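You operate a simulated robot arm through the tools that you are given. There is no shell and no other tool. Be economical: measure what you need, move in short steps, check, and stop when the job is done.

You run a simulated robot arm. Do the job below in one go: nothing can be reset, and whatever is moved stays where it is left.

TASK
Shut both valves of the strainer block and take both strainers out.
Fine: valves first, then latches; clogged one in the short black tray, the other in the long white tray.

The check looks at the end state, three seconds after you hand in, the way a careful person would. Anything else that was tipped, shoved, dropped, spilled or broken makes it a failure.

THE ROBOT
A 6-joint arm with a two-finger parallel gripper, fixed in place. Base frame: the origin is at the foot of the arm, x ahead of it, y to its left, z up; the work surface is at about z = 0. Units: m, degrees, N and s.
With the tool pointing down near the work surface it reaches from about 0.18 to 0.46 m from the base axis. Its first joint turns from -70.0 to 70.0 degrees. Payload 1.9 kg.
The TCP is the grasp point between the finger pads, 0.023 m short of the fingertips. In the tool frame z runs along the fingers and y along their closing line. Largest opening 0.094 m; finger width 0.038, thickness 0.01; the body of the gripper, 0.054 by 0.096 m, starts 0.039 m behind the TCP.
Orientation is that of the tool frame in the base frame, as a unit quaternion [x, y, z, w]. With the fingers straight down and closing along the base's y, the tool's x points along the base's -x, its y along +y and its z along -z.

THE INTERFACE
- The arm moves only by the tool play_rows. Its argument "deltas" is one flat list of numbers, 7 for each row, row after row: the shift along the base's x, y, z in units of 150 mm (1.0 is 150 mm), then the turn, a rotation vector about the base's x, y, z in units of 90 degrees (1.0 is 90 degrees), then the finger opening in m, from 0 to 0.094. In form: [x, y, z, wx, wy, wz, hand, x, y, z, wx, wy, wz, hand, ...]. A call has 1 to 20 rows; each row is the pose to reach, as a shift and turn from the pose commanded when the call began. A call with a number of a shift or a turn outside -1 to 1 is refused whole. A row lasts 0.2 s, in which the tool goes at most 0.05 m and 8.6 degrees; a call with a longer step from one row to the next is refused whole, and so is a gripper value outside its range. Where a pose cannot be reached the arm comes as near as it can. A force on the tool above 60 N (or 10 N above the force at the start of the call, whichever is more), or a blocked arm, ends the call early, and 0.2 s more pass. Each finger travels about 0.108 m/s and halts on what it meets, pressing with about 20 N; the grip force reading is that of the motor and also rises with nothing between the fingers. The clock runs only during rows and for 0.2 s after the last one: add rows that repeat a pose to give the fingers time. It gives the time, the measured TCP pose, the force on the tool (base axes), the opening and the grip force at its end, in the units of the frame above (readings bear some noise), with the torque about the TCP (base axes, N m) and any sound that the robot's microphone picked up, and new pictures: "views" is both (left out), scene, wrist or none.
- Cameras (640 x 400 px; columns grow to the right, rows downward): "scene" is fixed at [0.0801, 0.339, 0.4283]; the picture's right is [-0.46, -0.89, 0.00], its down [-0.48, 0.25, -0.84] and it looks along [0.75, -0.39, -0.54] (base axes); focal length 214 px, centre (320, 200). "wrist" rides on the gripper at [0.086, 0.016, -0.075] in the tool frame; the picture's right is [-0.18, 0.98, 0.00], its down [-0.58, -0.11, -0.81] and it looks along [-0.79, -0.15, 0.59] (tool axes); focal length 243 px, centre (320, 200). There is no depth. A picture from a camera that has moved, and an enlarged one, comes with that camera's place and axes in the base frame and with its lens.
- enlarge(camera, box): a new picture of the part [left, top, right, bottom] of that camera's present view, enlarged. It takes no simulated time.
- close_job(): hands the job in; it is judged then, once.

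Go step by step. Nothing tells you positions but the pictures and the camera data: compare them with the known pose of the tool, close in by small moves and look again before you grip or let go. The budget is 120 turns and 200 pictures, counting those below and the enlarged ones. Unless the task says otherwise, let go and move clear before handing in, and close with one line.

The tools are called after "Emit:" by a JSON object that holds its "name" and its "arguments". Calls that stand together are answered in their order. play_rows: Moves the arm, as the interface text tells. Its arguments: {"type":"object","properties":{"deltas":{"type":"array","items":{"type":"number"}},"views":{"type":"string","enum":["both","scene","wrist","none"]}},"required":["deltas"]} The other tools are called the same way: enlarge (camera, box) takes an enlarged picture of a part of a camera's view; close_job () hands the job in.

At the start:

```text
time_s: 0.0
tcp_pos: [0.2594, 0.1971, 0.356]
orientation: [-0.001, 1.0, -0.001, -0.001]
ft_force: [0.1, -0.8, -0.8]
moment: [0.0, 0.02, 0.0]
opening: 0.0943
gripper_force: 0.0
```

scene: 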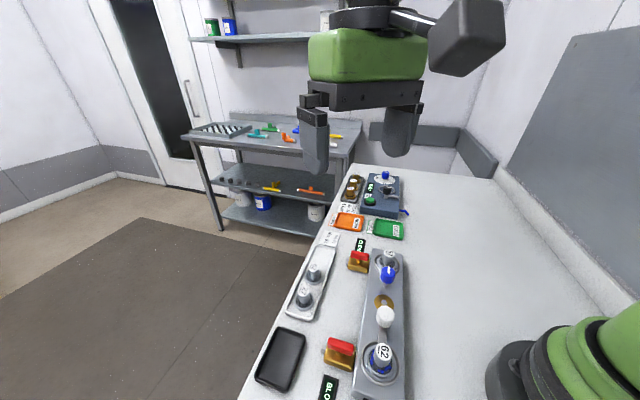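
wrist: 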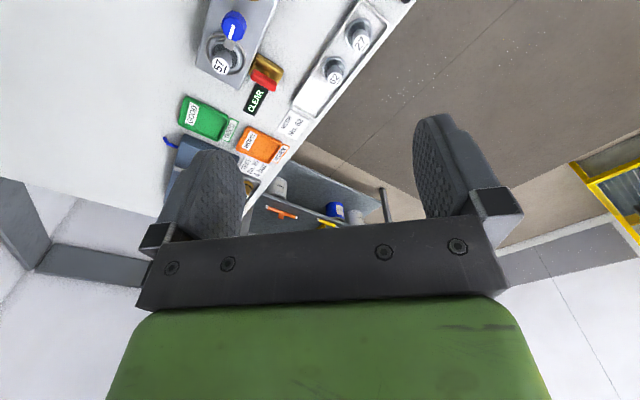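

I see the strainer block with two strainers, blue and white handles, red/brass items and trays. I'll enlarge to read details.

Emit:
{"name": "enlarge", "arguments": {"camera": "scene", "box": [320, 240, 440, 400]}}

Emit:
{"name": "enlarge", "arguments": {"camera": "scene", "box": [320, 160, 440, 240]}}

Emit:
{"name": "enlarge", "arguments": {"camera": "scene", "box": [240, 220, 360, 400]}}

Emit:
{"name": "enlarge", "arguments": {"camera": "wrist", "box": [160, 0, 420, 200]}}

```text
2.50 times, centred on (380, 320) of scene
camera zoom: at [0.0801, 0.339, 0.4283], right [-0.46, -0.89, 0.0], down [-0.48, 0.25, -0.84], along [0.75, -0.39, -0.54], focal length 536 px, centre (170, -100)
```

zoom: 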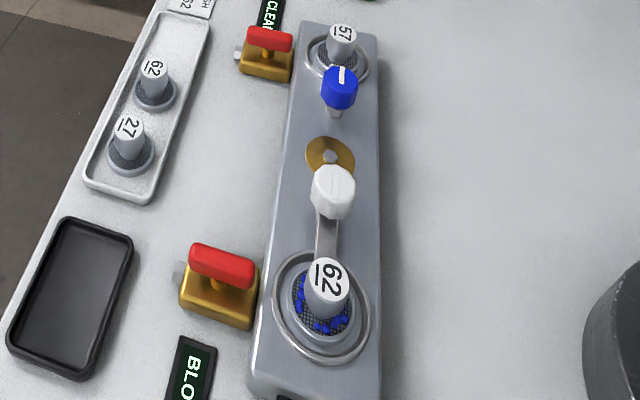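

```text
5.00 times, centred on (380, 200) of scene
camera zoom: at [0.0801, 0.339, 0.4283], right [-0.46, -0.89, 0.0], down [-0.48, 0.25, -0.84], along [0.75, -0.39, -0.54], focal length 1072 px, centre (20, 200)
```

zoom: 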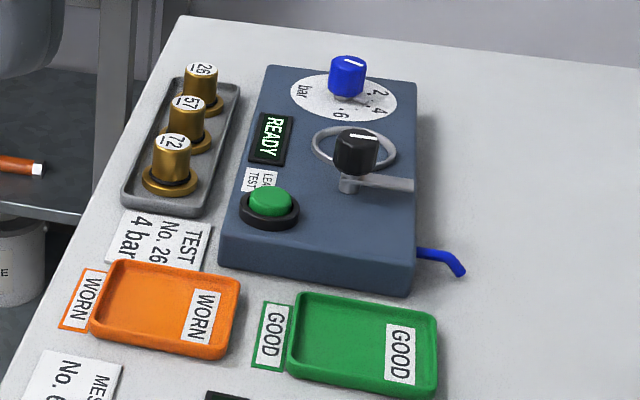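

```text
2.22 times, centred on (300, 310) of scene
camera zoom: at [0.0801, 0.339, 0.4283], right [-0.46, -0.89, 0.0], down [-0.48, 0.25, -0.84], along [0.75, -0.39, -0.54], focal length 477 px, centre (364, -44)
```

zoom: 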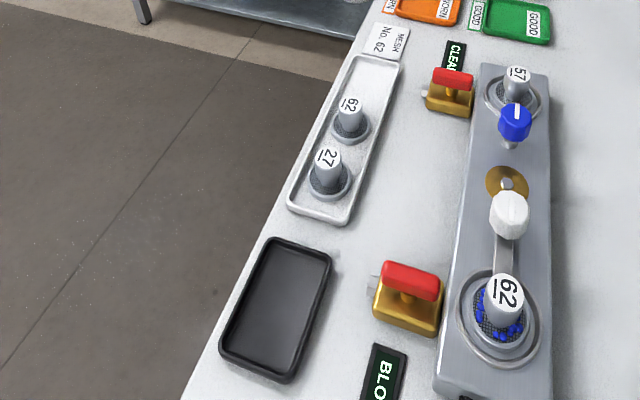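

```text
2.00 times, centred on (290, 100) of wrist
camera zoom: at [0.1736, 0.2134, 0.4309], right [0.18, 0.98, 0.0], down [0.58, -0.11, 0.81], along [0.79, -0.15, -0.59], focal length 485 px, centre (380, 400)
```

zoom: 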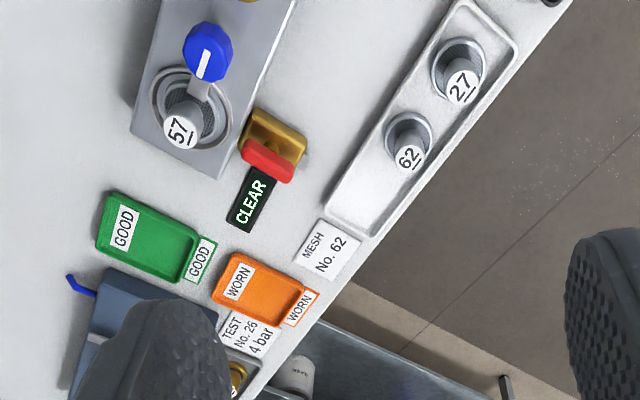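

The near bay (strainer 62, with blue debris) is the clogged one and the far bay (57) is clear. I'll bring the wrist camera over the block for a closer look.

Emit:
{"name": "play_rows", "arguments": {"deltas": [-0.1, 0.03, -0.05, 0, 0, -0.09, 0.094, -0.2, 0.06, -0.1, 0, 0, -0.18, 0.094, -0.3, 0.1, -0.15, 0, 0, -0.27, 0.094, -0.4, 0.14, -0.2, 0, 0, -0.36, 0.094, -0.5, 0.17, -0.25, 0, 0, -0.45, 0.094, -0.55, 0.2, -0.3, 0, 0, -0.5, 0.094]}}

```text
time_s: 1.4
tcp_pos: [0.1774, 0.2263, 0.311]
orientation: [0.384, 0.923, 0.0, 0.0]
ft_force: [-0.6, 0.4, 0.0]
moment: [-0.04, -0.03, 0.04]
opening: 0.0939
gripper_force: 0.0
camera wrist: at [0.1275, 0.2993, 0.3852], right [0.83, 0.56, 0.0], down [0.33, -0.49, 0.81], along [0.45, -0.67, -0.59], focal length 243 px, centre (320, 200)
```

scene: 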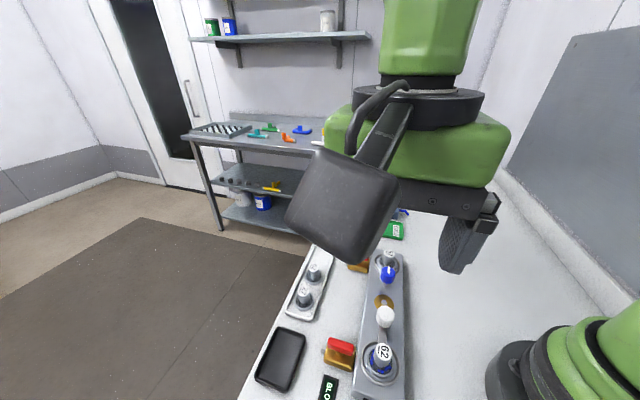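
wrist: 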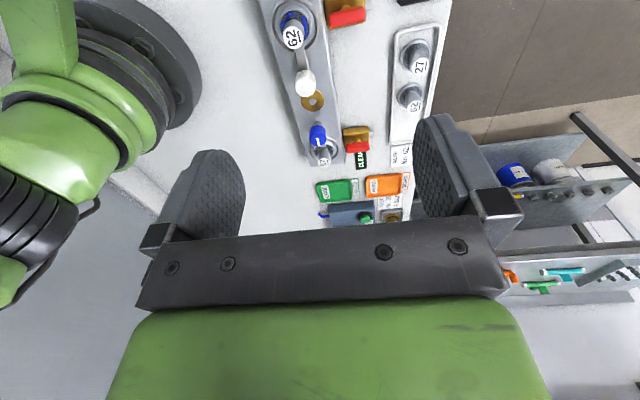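

Emit:
{"name": "enlarge", "arguments": {"camera": "wrist", "box": [240, 0, 400, 100]}}

Emit:
{"name": "enlarge", "arguments": {"camera": "wrist", "box": [280, 90, 440, 190]}}

```text
4.00 times, centred on (320, 50) of wrist
camera zoom: at [0.1275, 0.2993, 0.3852], right [0.83, 0.56, 0.0], down [0.33, -0.49, 0.81], along [0.45, -0.67, -0.59], focal length 970 px, centre (320, 800)
```

zoom: 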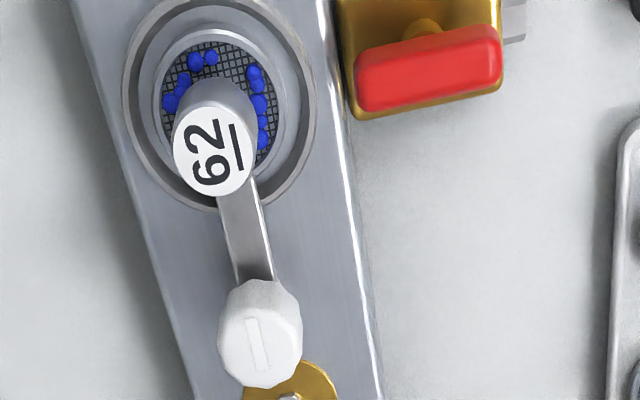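

```text
4.00 times, centred on (360, 140) of wrist
camera zoom: at [0.1275, 0.2993, 0.3852], right [0.83, 0.56, 0.0], down [0.33, -0.49, 0.81], along [0.45, -0.67, -0.59], focal length 970 px, centre (160, 440)
```

zoom: 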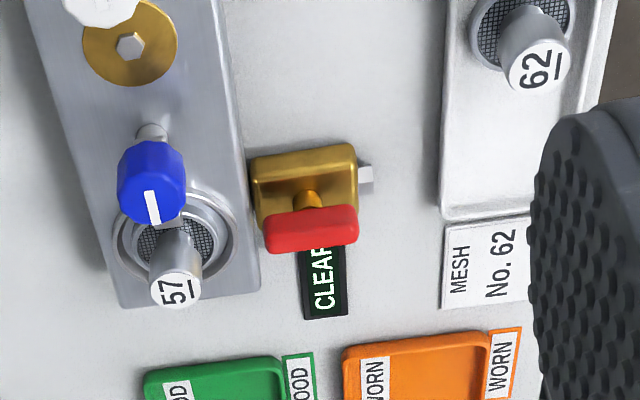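

Valve handles (at about (0.205, 0.237) and (0.340, 0.101), z≈0.063) lie along the pipe, i.e. open. I'll go above the near one with fingers across its length, so it can be turned 90° clockwise.

Emit:
{"name": "play_rows", "arguments": {"deltas": [0.02, 0.006, -0.09, 0, 0, 0.09, 0.094, 0.04, 0.012, -0.18, 0, 0, 0.18, 0.09, 0.06, 0.018, -0.27, 0, 0, 0.27, 0.08, 0.08, 0.024, -0.36, 0, 0, 0.36, 0.07, 0.1, 0.03, -0.45, 0, 0, 0.45, 0.06, 0.12, 0.036, -0.54, 0, 0, 0.54, 0.05, 0.14, 0.042, -0.63, 0, 0, 0.63, 0.05, 0.155, 0.05, -0.72, 0, 0, 0.72, 0.05, 0.17, 0.055, -0.81, 0, 0, 0.81, 0.05, 0.18, 0.06, -0.9, 0, 0, 0.9, 0.05, 0.187, 0.066, -1, 0, 0, 0.98, 0.05, 0.187, 0.066, -1, 0, 0, 1, 0.05]}}

```text
time_s: 4.0
tcp_pos: [0.2061, 0.2371, 0.1602]
orientation: [-0.384, 0.923, 0.0, 0.0]
ft_force: [0.1, 0.3, -0.6]
moment: [-0.01, -0.01, 0.0]
opening: 0.05
gripper_force: 0.0
camera wrist: at [0.1335, 0.1873, 0.2351], right [-0.57, 0.82, 0.0], down [0.49, 0.34, 0.81], along [0.66, 0.46, -0.59], focal length 243 px, centre (320, 200)
```

scene: 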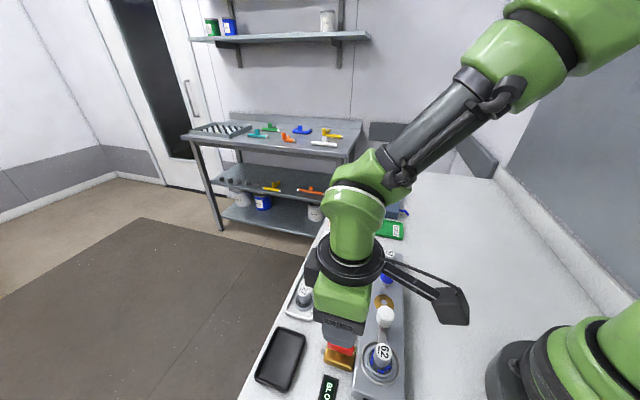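
wrist: 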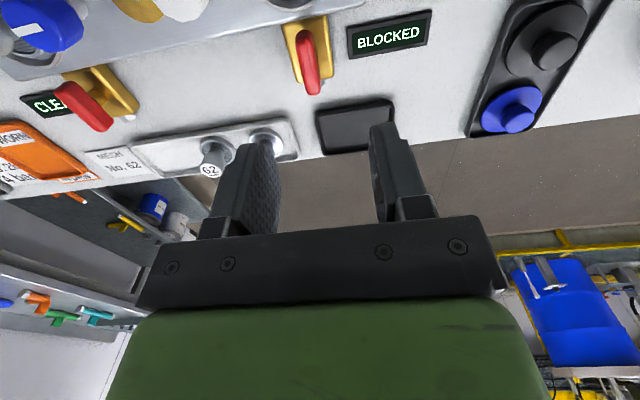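

Emit:
{"name": "enlarge", "arguments": {"camera": "wrist", "box": [240, 0, 400, 100]}}

Emit:
{"name": "enlarge", "arguments": {"camera": "wrist", "box": [0, 0, 240, 150]}}

Emit:
{"name": "enlarge", "arguments": {"camera": "scene", "box": [280, 290, 420, 400]}}

```text
4.00 times, centred on (320, 50) of wrist
camera zoom: at [0.1335, 0.1873, 0.2351], right [-0.57, 0.82, 0.0], down [0.49, 0.34, 0.81], along [0.66, 0.46, -0.59], focal length 970 px, centre (320, 800)
```

zoom: 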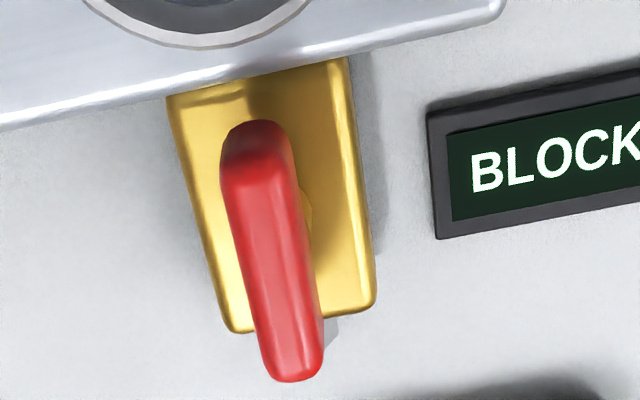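

```text
2.67 times, centred on (120, 75) of wrist
camera zoom: at [0.1335, 0.1873, 0.2351], right [-0.57, 0.82, 0.0], down [0.49, 0.34, 0.81], along [0.66, 0.46, -0.59], focal length 647 px, centre (853, 533)
```

zoom: 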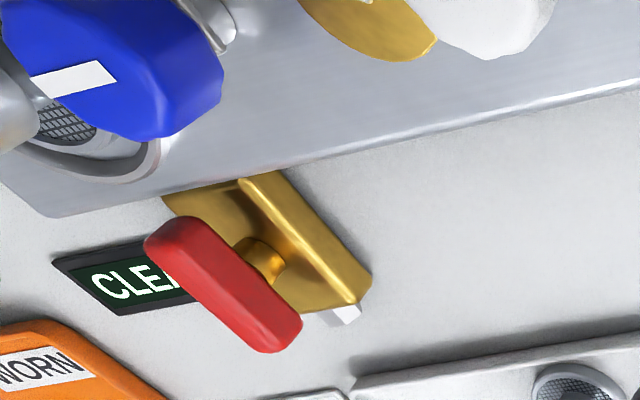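

```text
3.64 times, centred on (350, 345) of scene
camera zoom: at [0.0801, 0.339, 0.4283], right [-0.46, -0.89, 0.0], down [-0.48, 0.25, -0.84], along [0.75, -0.39, -0.54], focal length 780 px, centre (211, -327)
```

zoom: 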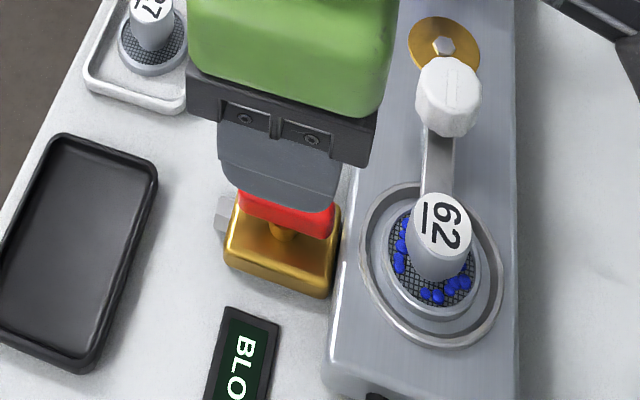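

Cross-checking three rays puts the near handle at about (0.213, 0.231) with its top at z≈0.037. I'll correct and descend partway to look again.

Emit:
{"name": "play_rows", "arguments": {"deltas": [0.046, -0.038, -0.1, 0, 0, 0, 0.05, 0.046, -0.038, -0.25, 0, 0, 0, 0.05, 0.046, -0.038, -0.4, 0, 0, 0, 0.05, 0.046, -0.038, -0.55, 0, 0, 0, 0.05, 0.046, -0.038, -0.6, 0, 0, 0, 0.05]}}

```text
time_s: 5.2
tcp_pos: [0.2122, 0.2308, 0.0708]
orientation: [-0.383, 0.924, 0.001, 0.0]
ft_force: [-0.3, 0.4, 0.1]
moment: [-0.03, -0.02, 0.03]
opening: 0.0499
gripper_force: 0.0
camera wrist: at [0.1401, 0.1812, 0.1456], right [-0.56, 0.83, 0.0], down [0.49, 0.33, 0.81], along [0.67, 0.46, -0.59], focal length 243 px, centre (320, 200)
```

scene: 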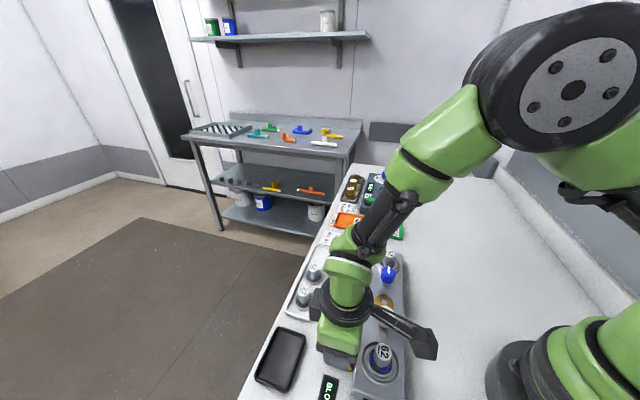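
wrist: 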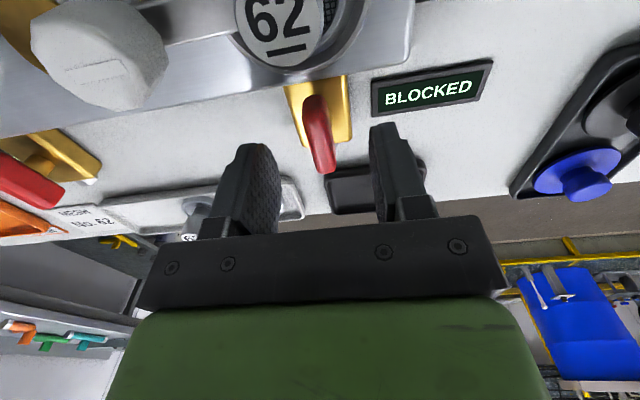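

The handle is centred between the fingers. I'll go down to TCP z≈0.047 and close.

Emit:
{"name": "play_rows", "arguments": {"deltas": [0, 0, -0.08, 0, 0, 0, 0.05, 0, 0, -0.16, 0, 0, 0, 0.05, 0, 0, -0.16, 0, 0, 0, 0.03, 0, 0, -0.16, 0, 0, 0, 0.008, 0, 0, -0.16, 0, 0, 0, 0.008, 0, 0, -0.16, 0, 0, 0, 0.008]}}

```text
time_s: 6.6
tcp_pos: [0.2129, 0.2314, 0.0477]
orientation: [-0.381, 0.924, 0.001, 0.0]
ft_force: [-0.5, 1.8, -6.6]
moment: [0.43, -0.52, -0.02]
opening: 0.0128
gripper_force: 44.9
camera wrist: at [0.14, 0.1816, 0.1223], right [-0.57, 0.82, 0.0], down [0.49, 0.33, 0.81], along [0.67, 0.46, -0.59], focal length 243 px, centre (320, 200)
```

scene: 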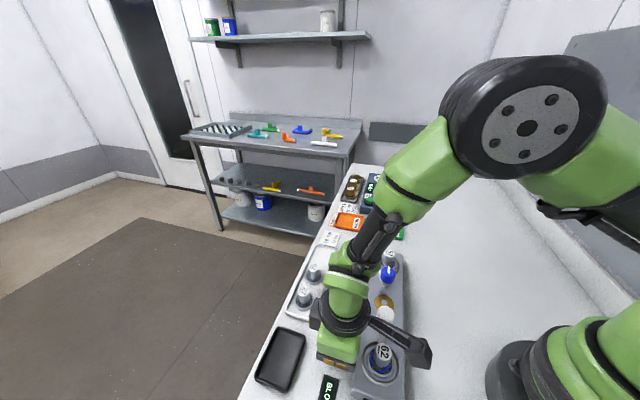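
wrist: 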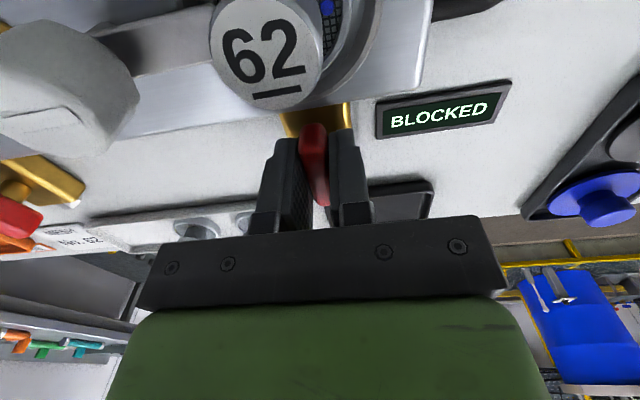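

Gripped (opening 12.8 mm). I'll try turning clockwise by 24° and read the torque.

Emit:
{"name": "play_rows", "arguments": {"deltas": [0, 0, 0, 0, 0, -0.05, 0.008, 0, 0, 0, 0, 0, -0.1, 0.008, 0, 0, 0, 0, 0, -0.15, 0.008, 0, 0, 0, 0, 0, -0.2, 0.008, 0, 0, 0, 0, 0, -0.26, 0.008], "views": "wrist"}}

```text
time_s: 7.8
tcp_pos: [0.212, 0.2326, 0.047]
orientation: [-0.187, 0.982, 0.0, 0.0]
ft_force: [-2.0, 0.7, -9.2]
moment: [0.47, -1.2, -0.05]
opening: 0.0129
gripper_force: 44.7
camera wrist: at [0.1262, 0.2147, 0.1223], right [-0.19, 0.98, 0.0], down [0.58, 0.11, 0.81], along [0.79, 0.15, -0.59], focal length 243 px, centre (320, 200)
```

wrist: 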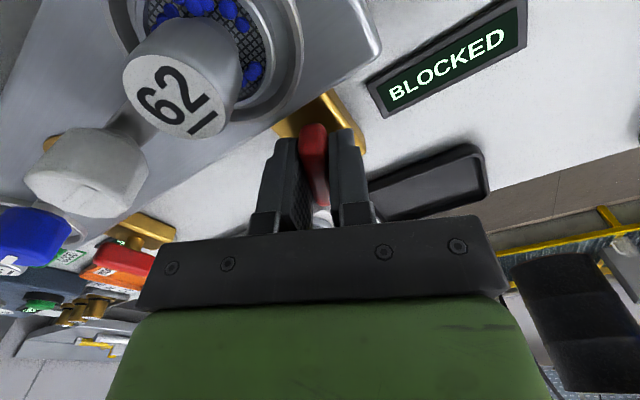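

It turns freely clockwise. Continuing to 90°.

Emit:
{"name": "play_rows", "arguments": {"deltas": [0, 0, 0, 0, 0, -0.08, 0.008, 0, 0, 0, 0, 0, -0.16, 0.008, 0, 0, 0, 0, 0, -0.24, 0.008, 0, 0, 0, 0, 0, -0.32, 0.008, 0, 0, 0, 0, 0, -0.4, 0.008, 0, 0, 0, 0, 0, -0.48, 0.008, 0, 0, 0, 0, 0, -0.56, 0.008, 0, 0, 0, 0, 0, -0.64, 0.008, 0, 0, 0, 0, 0, -0.7, 0.008, 0, 0, 0, 0, 0, -0.74, 0.008, 0, 0, 0, 0, 0, -0.74, 0.008]}}

```text
time_s: 10.2
tcp_pos: [0.213, 0.2319, 0.0473]
orientation: [0.383, 0.924, -0.001, 0.0]
ft_force: [4.4, -13.7, 29.1]
moment: [-0.21, -0.03, 0.05]
opening: 0.0127
gripper_force: 45.4
camera wrist: at [0.1628, 0.3041, 0.122], right [0.83, 0.56, 0.0], down [0.33, -0.49, 0.81], along [0.46, -0.67, -0.59], focal length 243 px, centre (320, 200)
```

scene: 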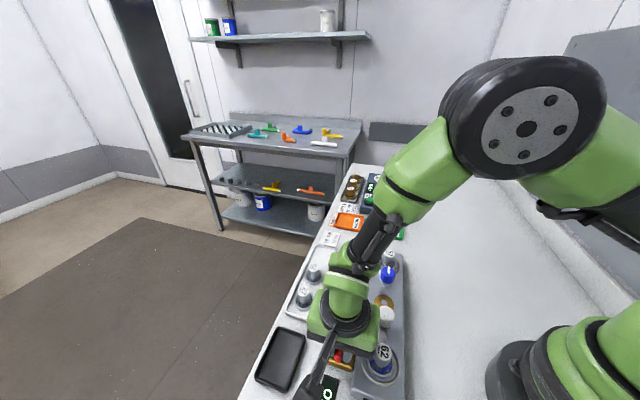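
wrist: 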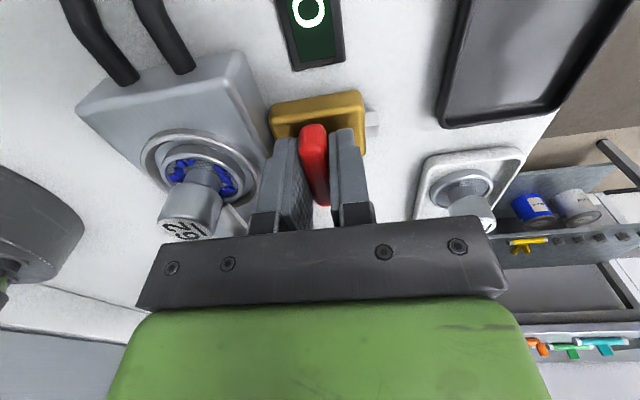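

The handle is crosswise now. There's some upward force, so I'll open slightly and lift straight up, then check.

Emit:
{"name": "play_rows", "arguments": {"deltas": [0, 0, 0, 0, 0, 0, 0.03, 0, 0, 0.02, 0, 0, 0, 0.04, 0, 0, 0.15, 0, 0, 0, 0.04, 0, 0, 0.3, 0, 0, 0, 0.04, 0, 0, 0.45, 0, 0, 0, 0.04, 0, 0, 0.6, 0, 0, 0, 0.05]}}

Emit:
{"name": "enlarge", "arguments": {"camera": "scene", "box": [320, 240, 440, 400]}}

Emit:
{"name": "enlarge", "arguments": {"camera": "wrist", "box": [200, 0, 440, 150]}}

```text
time_s: 11.6
tcp_pos: [0.2124, 0.2319, 0.1369]
orientation: [0.382, 0.924, -0.001, -0.001]
ft_force: [0.2, -0.5, -0.4]
moment: [0.01, -0.02, -0.04]
opening: 0.0501
gripper_force: 0.2
camera wrist: at [0.1629, 0.304, 0.2122], right [0.83, 0.56, 0.0], down [0.33, -0.49, 0.81], along [0.46, -0.67, -0.59], focal length 243 px, centre (320, 200)
```

scene: 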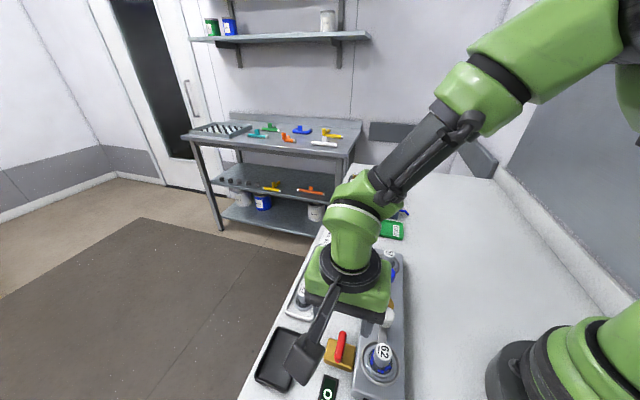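
wrist: 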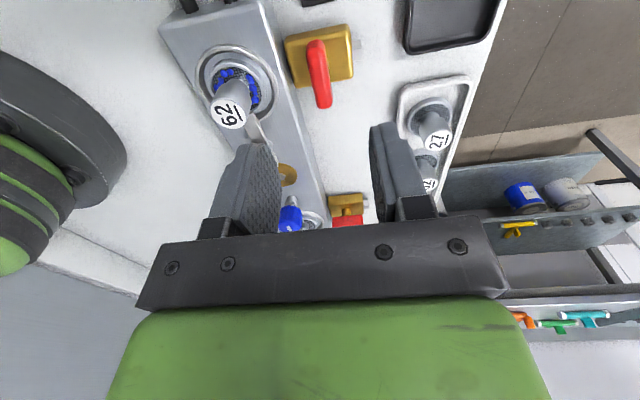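

```text
2.50 times, centred on (380, 320) of scene
camera zoom: at [0.0801, 0.339, 0.4283], right [-0.46, -0.89, 0.0], down [-0.48, 0.25, -0.84], along [0.75, -0.39, -0.54], focal length 536 px, centre (170, -100)
```

zoom: 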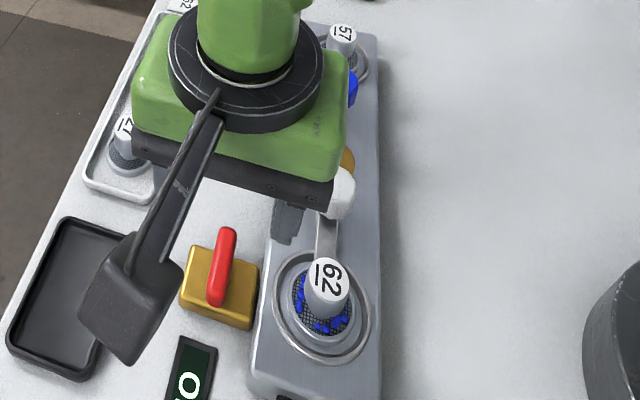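

```text
2.67 times, centred on (320, 75) of wrist
camera zoom: at [0.1629, 0.304, 0.2122], right [0.83, 0.56, 0.0], down [0.33, -0.49, 0.81], along [0.46, -0.67, -0.59], focal length 647 px, centre (320, 533)
```

zoom: 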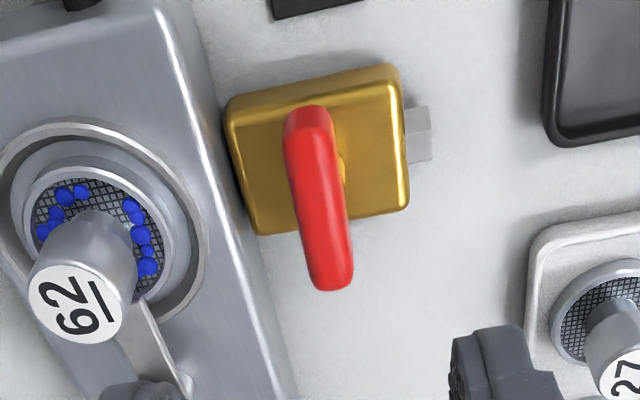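

Near valve is crosswise (shut). Moving to the far valve at about (0.358, 0.084), rotating back to +45°.

Emit:
{"name": "play_rows", "arguments": {"deltas": [0, 0, 0.15, 0, 0, 0.09, 0.05, 0.09, -0.09, 0.15, 0, 0, 0.18, 0.05, 0.18, -0.18, 0.15, 0, 0, 0.27, 0.05, 0.27, -0.27, 0.15, 0, 0, 0.36, 0.05, 0.37, -0.37, 0.15, 0, 0, 0.45, 0.05, 0.47, -0.47, 0.15, 0, 0, 0.54, 0.05, 0.57, -0.57, 0.1, 0, 0, 0.63, 0.05, 0.67, -0.67, 0.05, 0, 0, 0.72, 0.05, 0.77, -0.78, 0, 0, 0, 0.81, 0.05, 0.87, -0.88, -0.1, 0, 0, 0.9, 0.05, 0.97, -0.987, -0.15, 0, 0, 0.98, 0.05, 0.97, -0.987, -0.2, 0, 0, 1, 0.05]}}

```text
time_s: 14.2
tcp_pos: [0.358, 0.0828, 0.1069]
orientation: [-0.383, 0.924, 0.001, 0.0]
ft_force: [-0.9, -1.2, -0.6]
moment: [-0.04, -0.01, 0.01]
opening: 0.0502
gripper_force: 0.1
camera wrist: at [0.2853, 0.0337, 0.1817], right [-0.57, 0.82, 0.0], down [0.49, 0.33, 0.81], along [0.66, 0.46, -0.59], focal length 243 px, centre (320, 200)
```

scene: 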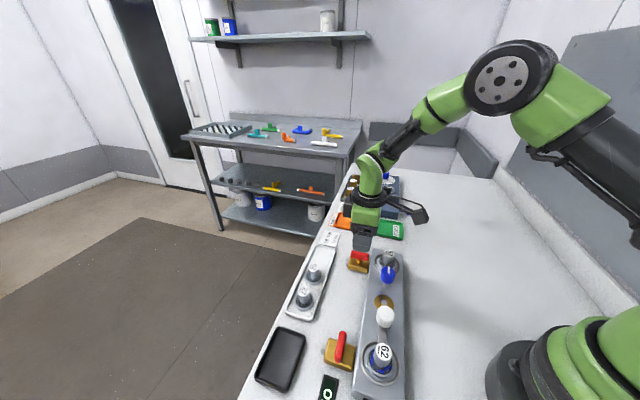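
wrist: 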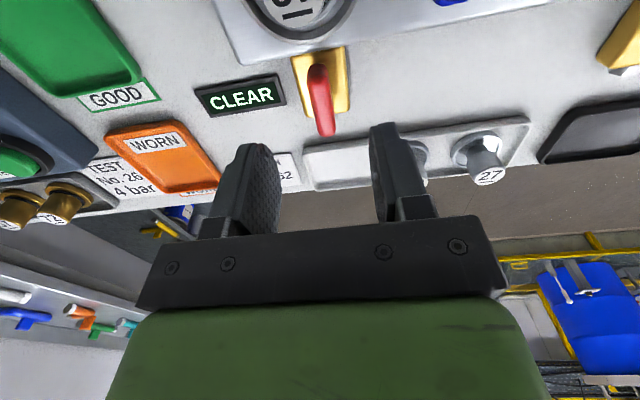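

Handle is right on the tool axis. Descending and gripping.

Emit:
{"name": "play_rows", "arguments": {"deltas": [0, 0, -0.15, 0, 0, 0, 0.05, 0, 0, -0.28, 0, 0, 0, 0.05, 0, 0, -0.36, 0, 0, 0, 0.05, 0, 0, -0.4, 0, 0, 0, 0.04, 0, 0, -0.4, 0, 0, 0, 0.02, 0, 0, -0.4, 0, 0, 0, 0.008, 0, 0, -0.4, 0, 0, 0, 0.008], "views": "wrist"}}

```text
time_s: 15.8
tcp_pos: [0.3587, 0.0843, 0.0453]
orientation: [-0.383, 0.924, 0.0, 0.0]
ft_force: [-8.0, 16.9, -2.7]
moment: [-0.06, 0.11, 0.02]
opening: 0.0158
gripper_force: 8.9
camera wrist: at [0.2861, 0.0343, 0.1204], right [-0.57, 0.83, 0.0], down [0.49, 0.33, 0.81], along [0.66, 0.46, -0.59], focal length 243 px, centre (320, 200)
```

wrist: 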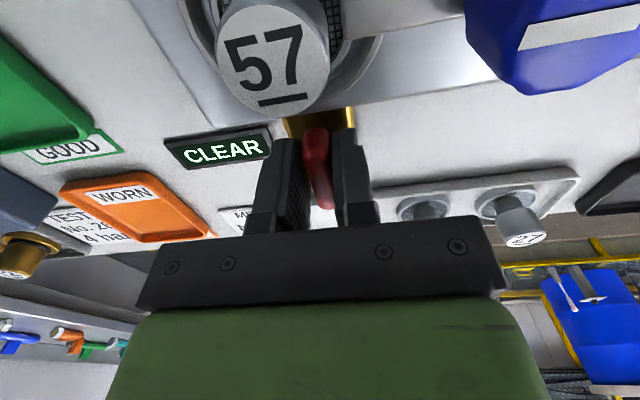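

One finger touches first; I'll shift ~1.5 mm to centre and finish closing, then start turning.

Emit:
{"name": "play_rows", "arguments": {"deltas": [-0.005, 0.008, 0.01, 0, 0, 0, 0.008, -0.005, 0.008, 0.01, 0, 0, 0, 0.008, -0.005, 0.008, 0.01, 0, 0, -0.05, 0.008, -0.005, 0.008, 0.01, 0, 0, -0.1, 0.008, -0.005, 0.008, 0.01, 0, 0, -0.16, 0.008, -0.005, 0.008, 0.01, 0, 0, -0.22, 0.008], "views": "wrist"}}

```text
time_s: 17.2
tcp_pos: [0.3581, 0.0846, 0.0487]
orientation: [-0.218, 0.976, 0.0, 0.001]
ft_force: [-6.2, 11.3, -4.1]
moment: [0.1, -0.04, 0.04]
opening: 0.0139
gripper_force: 6.4
camera wrist: at [0.2721, 0.0628, 0.1231], right [-0.25, 0.97, 0.0], down [0.57, 0.15, 0.81], along [0.78, 0.2, -0.59], focal length 243 px, centre (320, 200)
```

wrist: 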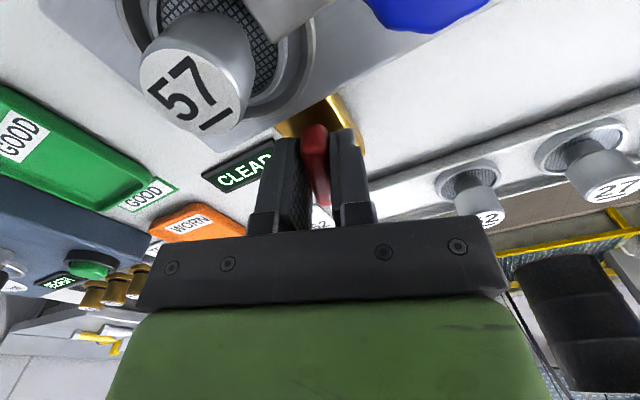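

Turning well; continuing to 90° total.

Emit:
{"name": "play_rows", "arguments": {"deltas": [-0.003, 0.005, 0, 0, 0, -0.08, 0.006, -0.003, 0.005, 0, 0, 0, -0.16, 0.006, -0.003, 0.005, 0, 0, 0, -0.24, 0.006, -0.003, 0.005, 0, 0, 0, -0.32, 0.006, -0.003, 0.005, 0, 0, 0, -0.4, 0.006, -0.003, 0.005, 0, 0, 0, -0.48, 0.006, -0.003, 0.005, 0, 0, 0, -0.56, 0.006, -0.003, 0.005, 0, 0, 0, -0.64, 0.006, -0.003, 0.005, 0, 0, 0, -0.72, 0.006, -0.003, 0.005, 0, 0, 0, -0.78, 0.006, -0.003, 0.005, 0, 0, 0, -0.78, 0.006]}}

```text
time_s: 19.6
tcp_pos: [0.3587, 0.0864, 0.0485]
orientation: [0.383, 0.924, 0.001, 0.0]
ft_force: [21.2, 40.7, -30.6]
moment: [0.14, 0.25, 0.01]
opening: 0.013
gripper_force: 44.3
camera wrist: at [0.3076, 0.159, 0.1236], right [0.82, 0.57, 0.0], down [0.33, -0.49, 0.81], along [0.46, -0.66, -0.59], focal length 243 px, centre (320, 200)
```

scene: 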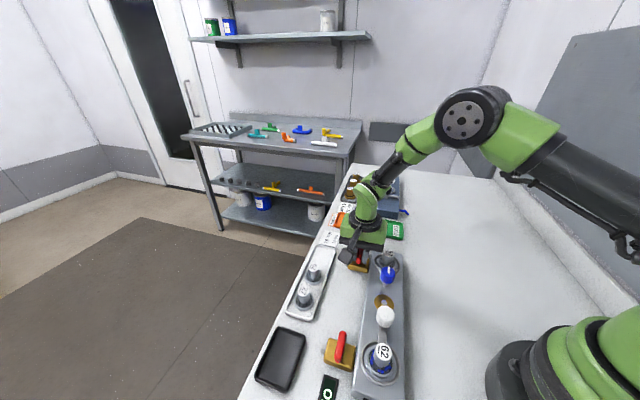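
wrist: 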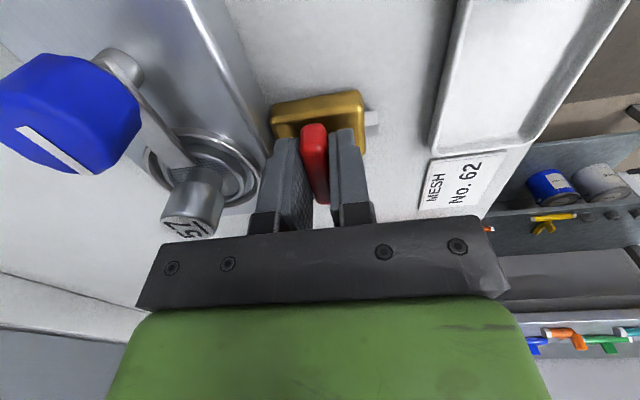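

Handle is crosswise. Release and lift for a clear look at the latches.

Emit:
{"name": "play_rows", "arguments": {"deltas": [0, 0, 0, 0, 0, 0, 0.03, 0, 0, 0.02, 0, 0, 0, 0.04, 0, 0, 0.15, 0, 0, 0, 0.04, 0, 0, 0.35, 0, 0, 0, 0.04, -0.1, 0.1, 0.6, 0, 0, 0, 0.05, -0.3, 0.3, 0.8, 0, 0, 0, 0.06, -0.5, 0.5, 1, 0, 0, 0, 0.07, -0.7, 0.7, 1, 0, 0, 0, 0.07, -0.9, 0.9, 1, 0, 0, 0, 0.07, -0.9, 0.9, 1, 0, 0, 0, 0.07]}}

Emit:
{"name": "enlarge", "arguments": {"camera": "wrist", "box": [120, 0, 440, 200]}}

Emit:
{"name": "enlarge", "arguments": {"camera": "scene", "box": [320, 240, 440, 400]}}

```text
refused: row 6 steps farther than a row can; nothing moved
```

```text
2.00 times, centred on (280, 100) of wrist
camera zoom: at [0.3076, 0.159, 0.1236], right [0.82, 0.57, 0.0], down [0.33, -0.49, 0.81], along [0.46, -0.66, -0.59], focal length 485 px, centre (400, 400)
```

zoom: 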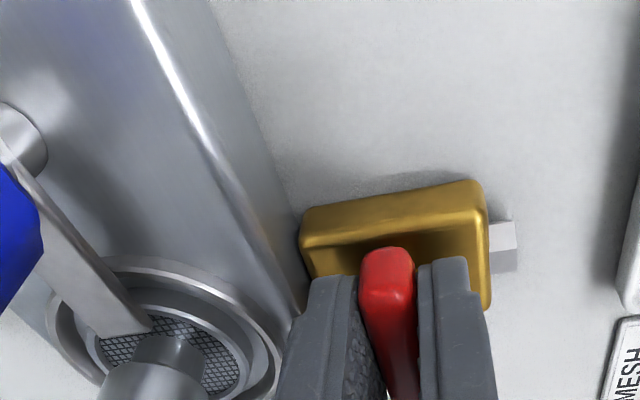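

```text
2.50 times, centred on (380, 320) of scene
camera zoom: at [0.0802, 0.339, 0.4283], right [-0.46, -0.89, 0.0], down [-0.48, 0.25, -0.84], along [0.75, -0.39, -0.54], focal length 536 px, centre (170, -100)
```

zoom: 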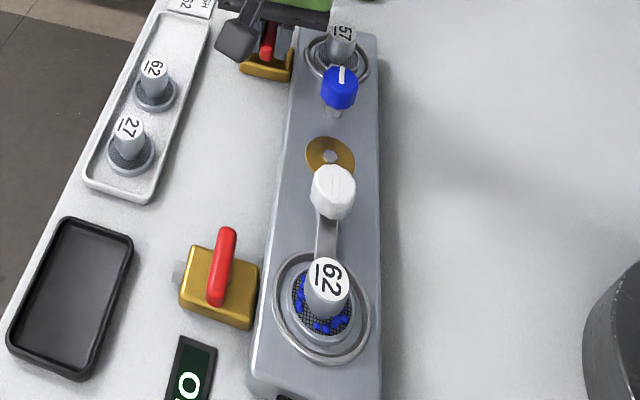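

Emit:
{"name": "play_rows", "arguments": {"deltas": [0, 0, 0, 0, 0, 0, 0.03, 0, 0, 0.02, 0, 0, 0, 0.04, 0, 0, 0.15, 0, 0, 0, 0.04, 0, 0, 0.35, 0, 0, 0, 0.04, 0, 0, 0.6, 0, 0, 0, 0.05, -0.1, 0.1, 0.8, 0, 0, 0, 0.06, -0.25, 0.25, 1, 0, 0, 0, 0.07, -0.45, 0.45, 1, 0, 0, 0, 0.07, -0.65, 0.65, 1, 0, 0, 0, 0.07, -0.85, 0.85, 1, 0, 0, 0, 0.07, -0.85, 0.85, 1, 0, 0, 0, 0.07]}}

Emit:
{"name": "enlarge", "arguments": {"camera": "wrist", "box": [160, 0, 400, 150]}}

```text
time_s: 22.0
tcp_pos: [0.2309, 0.2121, 0.1976]
orientation: [0.383, 0.924, 0.0, -0.001]
ft_force: [-0.2, 0.0, 0.4]
moment: [0.0, -0.01, -0.01]
opening: 0.07
gripper_force: 0.1
camera wrist: at [0.1802, 0.2848, 0.2726], right [0.83, 0.56, 0.0], down [0.33, -0.49, 0.81], along [0.46, -0.67, -0.59], focal length 243 px, centre (320, 200)
```

scene: 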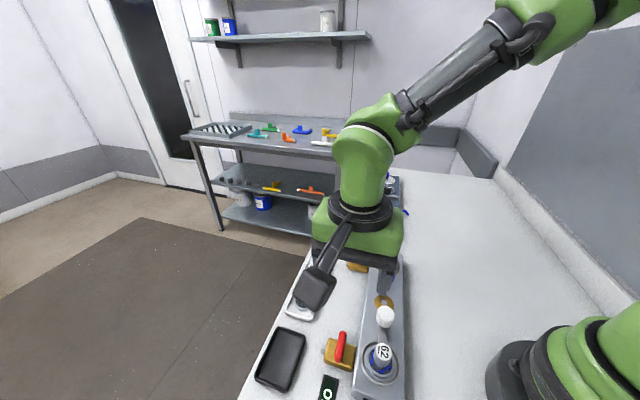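
wrist: 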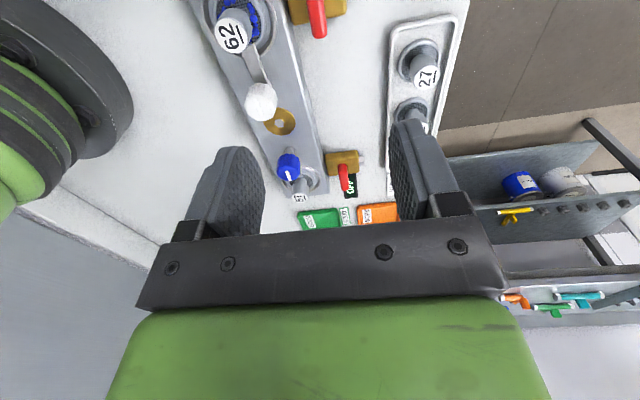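

```text
2.67 times, centred on (280, 75) of wrist
camera zoom: at [0.1802, 0.2848, 0.2726], right [0.83, 0.56, 0.0], down [0.33, -0.49, 0.81], along [0.46, -0.67, -0.59], focal length 647 px, centre (427, 533)
```

zoom: 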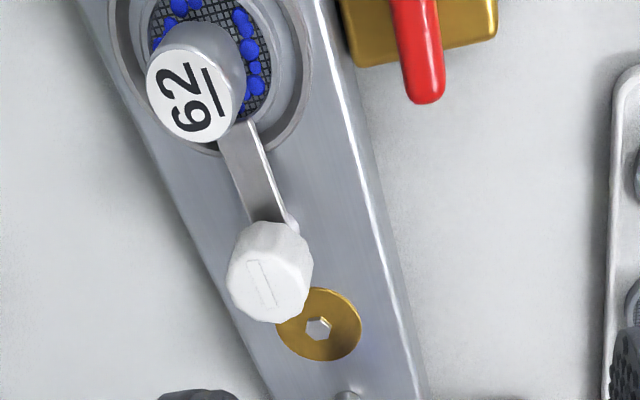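

Knobs: white ≈ (0.205, 0.152), blue ≈ (0.269, 0.088), tops near z=0.08. I'll go above the white knob with fingers closing across the block.

Emit:
{"name": "play_rows", "arguments": {"deltas": [-0.06, -0.13, -0.1, 0, 0, 0, 0.07, -0.12, -0.27, -0.2, 0, 0, 0, 0.07, -0.173, -0.4, -0.3, 0, 0, 0, 0.07, -0.173, -0.4, -0.45, 0, 0, 0, 0.07]}}

Emit:
{"name": "enlarge", "arguments": {"camera": "wrist", "box": [160, 0, 480, 200]}}

Emit:
{"name": "enlarge", "arguments": {"camera": "scene", "box": [330, 240, 430, 400]}}

```text
time_s: 23.0
tcp_pos: [0.2017, 0.1527, 0.1304]
orientation: [0.382, 0.924, 0.0, 0.0]
ft_force: [0.2, 0.1, -0.9]
moment: [-0.01, -0.03, 0.01]
opening: 0.07
gripper_force: 0.2
camera wrist: at [0.1519, 0.2245, 0.2055], right [0.83, 0.56, 0.0], down [0.33, -0.49, 0.81], along [0.46, -0.67, -0.59], focal length 243 px, centre (320, 200)
```

scene: 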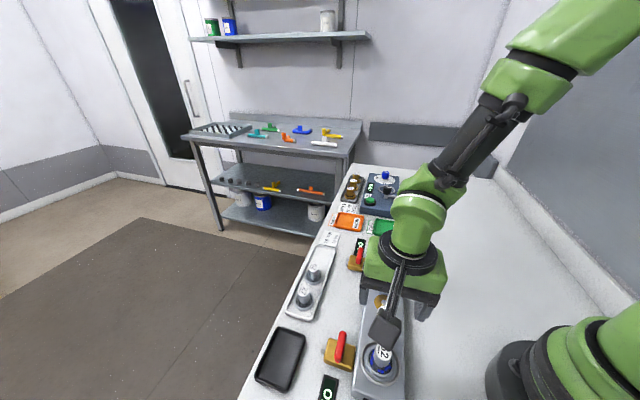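
wrist: 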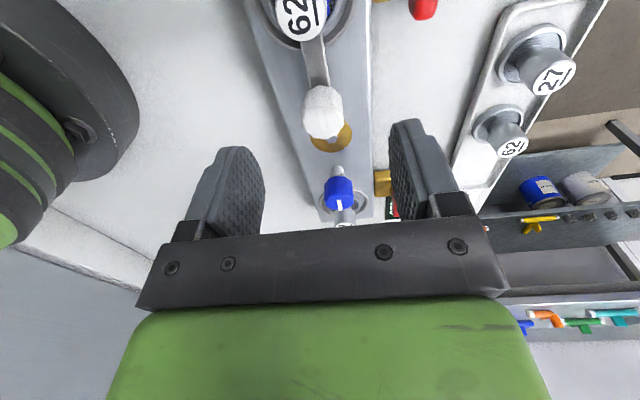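

```text
2.00 times, centred on (320, 100) of wrist
camera zoom: at [0.1519, 0.2245, 0.2055], right [0.83, 0.56, 0.0], down [0.33, -0.49, 0.81], along [0.46, -0.67, -0.59], focal length 485 px, centre (320, 400)
```

zoom: 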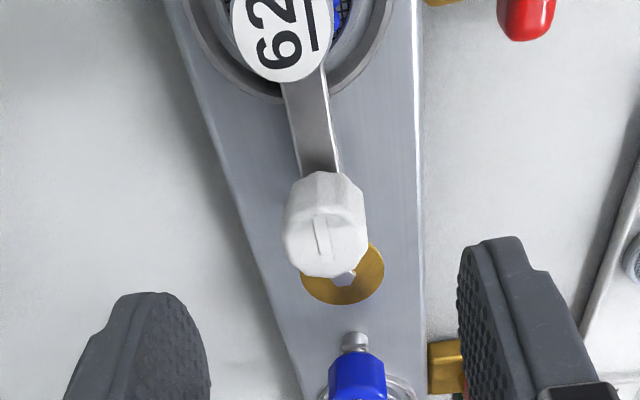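

```text
2.50 times, centred on (380, 320) of scene
camera zoom: at [0.0801, 0.3389, 0.4283], right [-0.46, -0.89, 0.0], down [-0.48, 0.25, -0.84], along [0.75, -0.39, -0.54], focal length 536 px, centre (170, -100)
```

zoom: 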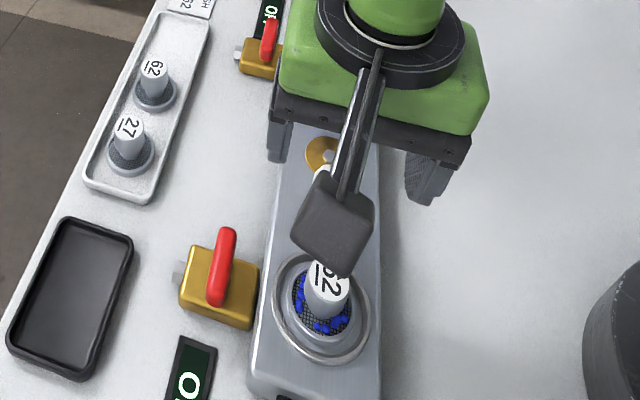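

The white knob is centred. Descending to TCP z≈0.072 and closing on it.

Emit:
{"name": "play_rows", "arguments": {"deltas": [0.01, -0.01, -0.15, 0, 0, 0, 0.07, 0.013, -0.013, -0.27, 0, 0, 0, 0.07, 0.013, -0.013, -0.35, 0, 0, 0, 0.07, 0.013, -0.013, -0.388, 0, 0, 0, 0.06, 0.013, -0.013, -0.388, 0, 0, 0, 0.045, 0.013, -0.013, -0.388, 0, 0, 0, 0.03, 0.013, -0.013, -0.388, 0, 0, 0, 0.02, 0.013, -0.013, -0.388, 0, 0, 0, 0.02]}}

```text
time_s: 24.8
tcp_pos: [0.2038, 0.149, 0.0718]
orientation: [0.383, 0.924, -0.004, -0.003]
ft_force: [-19.3, -24.4, 6.1]
moment: [0.22, -0.3, -0.15]
opening: 0.0279
gripper_force: 45.4
camera wrist: at [0.1551, 0.2225, 0.1478], right [0.83, 0.56, -0.01], down [0.34, -0.49, 0.81], along [0.45, -0.67, -0.59], focal length 243 px, centre (320, 200)
```

scene: 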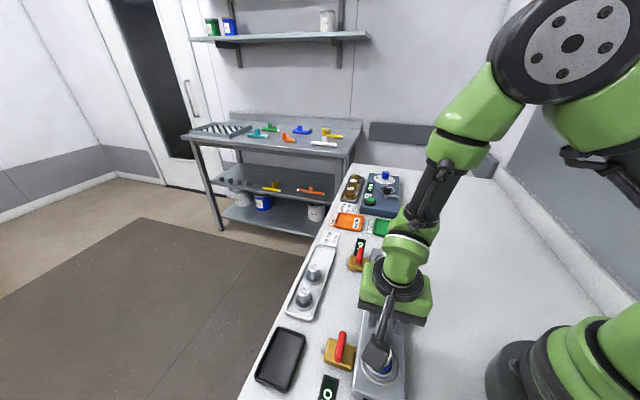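
wrist: 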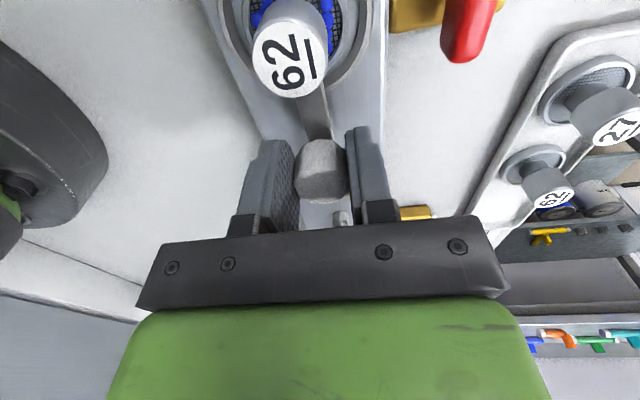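

Gripped. Relieving the side force and trying counter-clockwise 22°.

Emit:
{"name": "play_rows", "arguments": {"deltas": [-0.007, -0.008, 0, 0, 0, 0, 0.02, -0.007, -0.008, 0, 0, 0, 0.05, 0.02, -0.007, -0.008, 0, 0, 0, 0.1, 0.02, -0.007, -0.008, 0, 0, 0, 0.15, 0.02, -0.007, -0.008, 0, 0, 0, 0.2, 0.02, -0.007, -0.008, 0, 0, 0, 0.25, 0.02], "views": "wrist"}}

```text
time_s: 26.2
tcp_pos: [0.2032, 0.1472, 0.0729]
orientation: [0.197, 0.98, -0.002, -0.003]
ft_force: [-7.7, -54.0, 15.9]
moment: [-0.45, -0.96, -0.26]
opening: 0.0281
gripper_force: 44.6
camera wrist: at [0.1297, 0.1963, 0.1481], right [0.55, 0.84, -0.01], down [0.5, -0.32, 0.8], along [0.67, -0.45, -0.59], focal length 243 px, centre (320, 200)
```

wrist: 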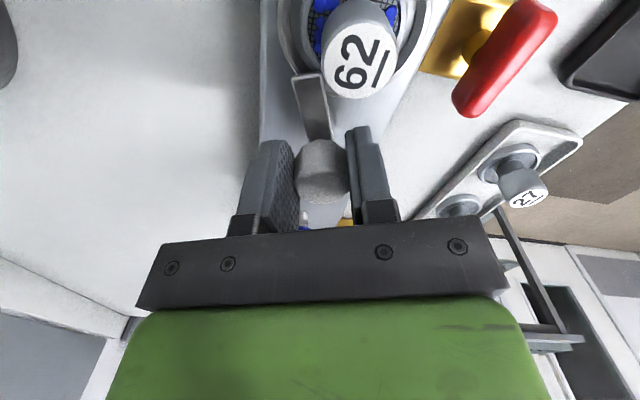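

The latch arm turns with the knob. Side force is high, so I'll test a small corrective shift.

Emit:
{"name": "play_rows", "arguments": {"deltas": [0, -0.01, 0, 0, 0, 0, 0.02, 0, -0.01, 0, 0, 0, 0, 0.02], "views": "none"}}

```text
time_s: 26.8
tcp_pos: [0.2028, 0.148, 0.073]
orientation: [0.196, 0.981, -0.002, -0.002]
ft_force: [-20.6, -26.8, 32.3]
moment: [0.07, -0.16, -0.21]
opening: 0.0279
gripper_force: 45.0
```

Emit:
{"name": "play_rows", "arguments": {"deltas": [-0.008, -0.01, 0.008, 0, 0, 0, 0.02, -0.008, -0.01, 0.008, 0, 0, 0, 0.02], "views": "none"}}

```text
time_s: 27.4
tcp_pos: [0.2026, 0.1475, 0.0732]
orientation: [0.193, 0.981, 0.0, 0.0]
ft_force: [-12.2, 12.0, -29.2]
moment: [-0.29, 0.55, 0.04]
opening: 0.0279
gripper_force: 45.2
```

Forces are now small; continuing the turn to 90°.

Emit:
{"name": "play_rows", "arguments": {"deltas": [-0.003, 0.003, -0.004, 0, 0, 0.06, 0.02, -0.003, 0.003, -0.004, 0, 0, 0.12, 0.02, -0.003, 0.003, -0.004, 0, 0, 0.18, 0.02, -0.003, 0.003, -0.004, 0, 0, 0.24, 0.02, -0.003, 0.003, -0.004, 0, 0, 0.3, 0.02], "views": "wrist"}}

```text
time_s: 28.4
tcp_pos: [0.2019, 0.1451, 0.0735]
orientation: [0.011, 1.0, -0.002, -0.003]
ft_force: [-1.7, -5.1, -0.8]
moment: [0.55, -0.81, -0.04]
opening: 0.0278
gripper_force: 45.4
stopped in row 5: the force on the tool passed its limit at 73 N (the readings are from after the stop); the commanded pose is now the measured one
camera wrist: at [0.1157, 0.1636, 0.1484], right [0.21, 0.98, 0.0], down [0.58, -0.12, 0.8], along [0.79, -0.17, -0.6], focal length 243 px, centre (320, 200)
```

wrist: 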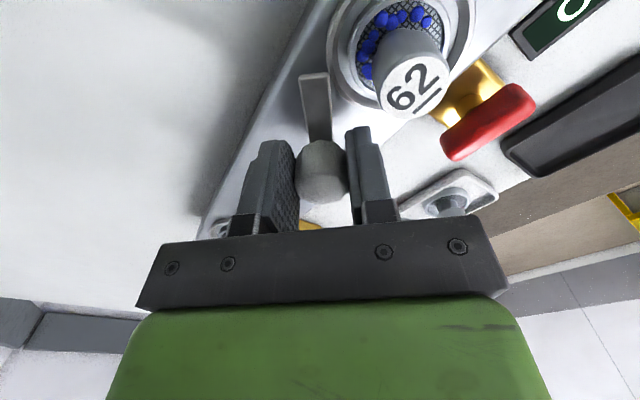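

The knob turned 45°; the force came from gripping ~5 mm off the pivot. I'll continue the turn along an arc about the true pivot (≈(0.2075, 0.145)).

Emit:
{"name": "play_rows", "arguments": {"deltas": [0.0002, -0.0035, 0, 0, 0, 0.06, 0.02, 0.0007, -0.007, 0, 0, 0, 0.12, 0.02, 0.0015, -0.0104, 0, 0, 0, 0.18, 0.02, 0.0026, -0.0137, 0, 0, 0, 0.24, 0.02, 0.004, -0.0169, 0, 0, 0, 0.3, 0.02, 0.0058, -0.02, 0, 0, 0, 0.36, 0.02, 0.0078, -0.0229, 0, 0, 0, 0.42, 0.02, 0.0105, -0.026, 0, 0, 0, 0.49, 0.02]}}

```text
time_s: 30.0
tcp_pos: [0.2029, 0.1413, 0.0735]
orientation: [-0.281, 0.96, -0.003, -0.003]
ft_force: [2.4, -8.3, -0.5]
moment: [0.76, -0.28, -0.06]
opening: 0.0276
gripper_force: 44.2
stopped in row 7: the force on the tool passed its limit at 62 N (the readings are from after the stop); the commanded pose is now the measured one
camera wrist: at [0.1212, 0.1089, 0.1485], right [-0.38, 0.93, 0.0], down [0.55, 0.23, 0.8], along [0.75, 0.3, -0.6], focal length 243 px, centre (320, 200)
```

scene: 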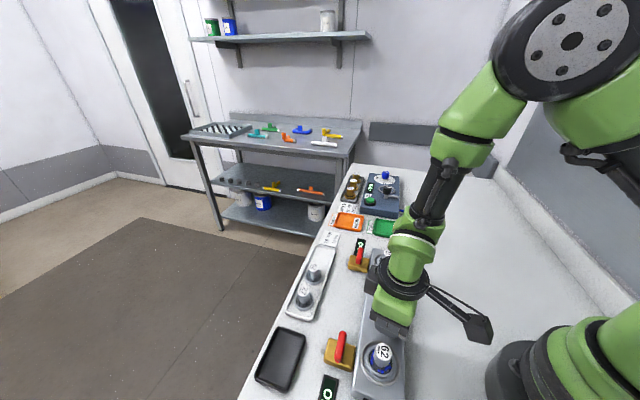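
wrist: 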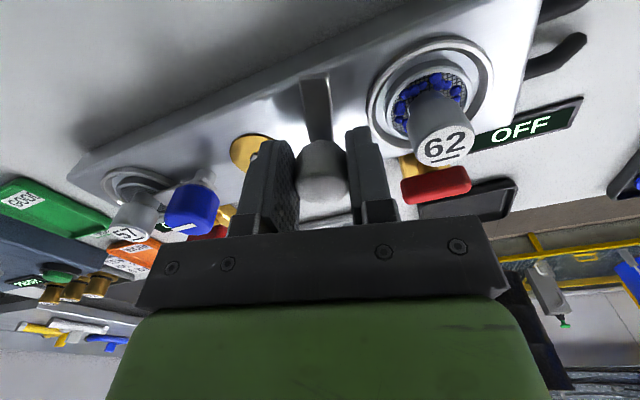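

The arm has cleared strainer 62's rim (about 78° turned). I'll re-grip centred on the pivot and finish to 90°.

Emit:
{"name": "play_rows", "arguments": {"deltas": [0, 0, 0, 0, 0, 0, 0.04, 0.031, 0.02, 0, 0, 0, 0, 0.04, 0.031, 0.02, 0, 0, 0, 0, 0.03, 0.031, 0.02, 0, 0, 0, 0, 0.02, 0.031, 0.02, 0, 0, 0, 0, 0.02, 0.031, 0.02, 0, 0, 0, 0.05, 0.02, 0.031, 0.02, 0, 0, 0, 0.1, 0.02, 0.031, 0.02, 0, 0, 0, 0.13, 0.02], "views": "wrist"}}

```text
time_s: 31.8
tcp_pos: [0.207, 0.1433, 0.0725]
orientation: [-0.378, 0.926, -0.003, -0.003]
ft_force: [-1.0, -14.2, 8.5]
moment: [1.18, -0.53, -0.01]
opening: 0.0278
gripper_force: 45.1
camera wrist: at [0.1343, 0.0955, 0.1486], right [-0.56, 0.83, 0.0], down [0.49, 0.34, 0.8], along [0.67, 0.44, -0.6], focal length 243 px, centre (320, 200)
```

wrist: 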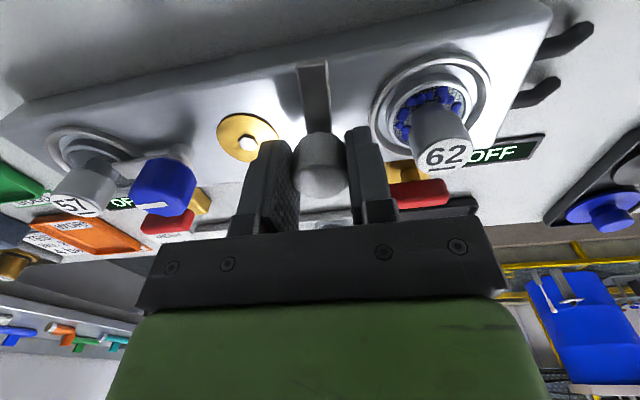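

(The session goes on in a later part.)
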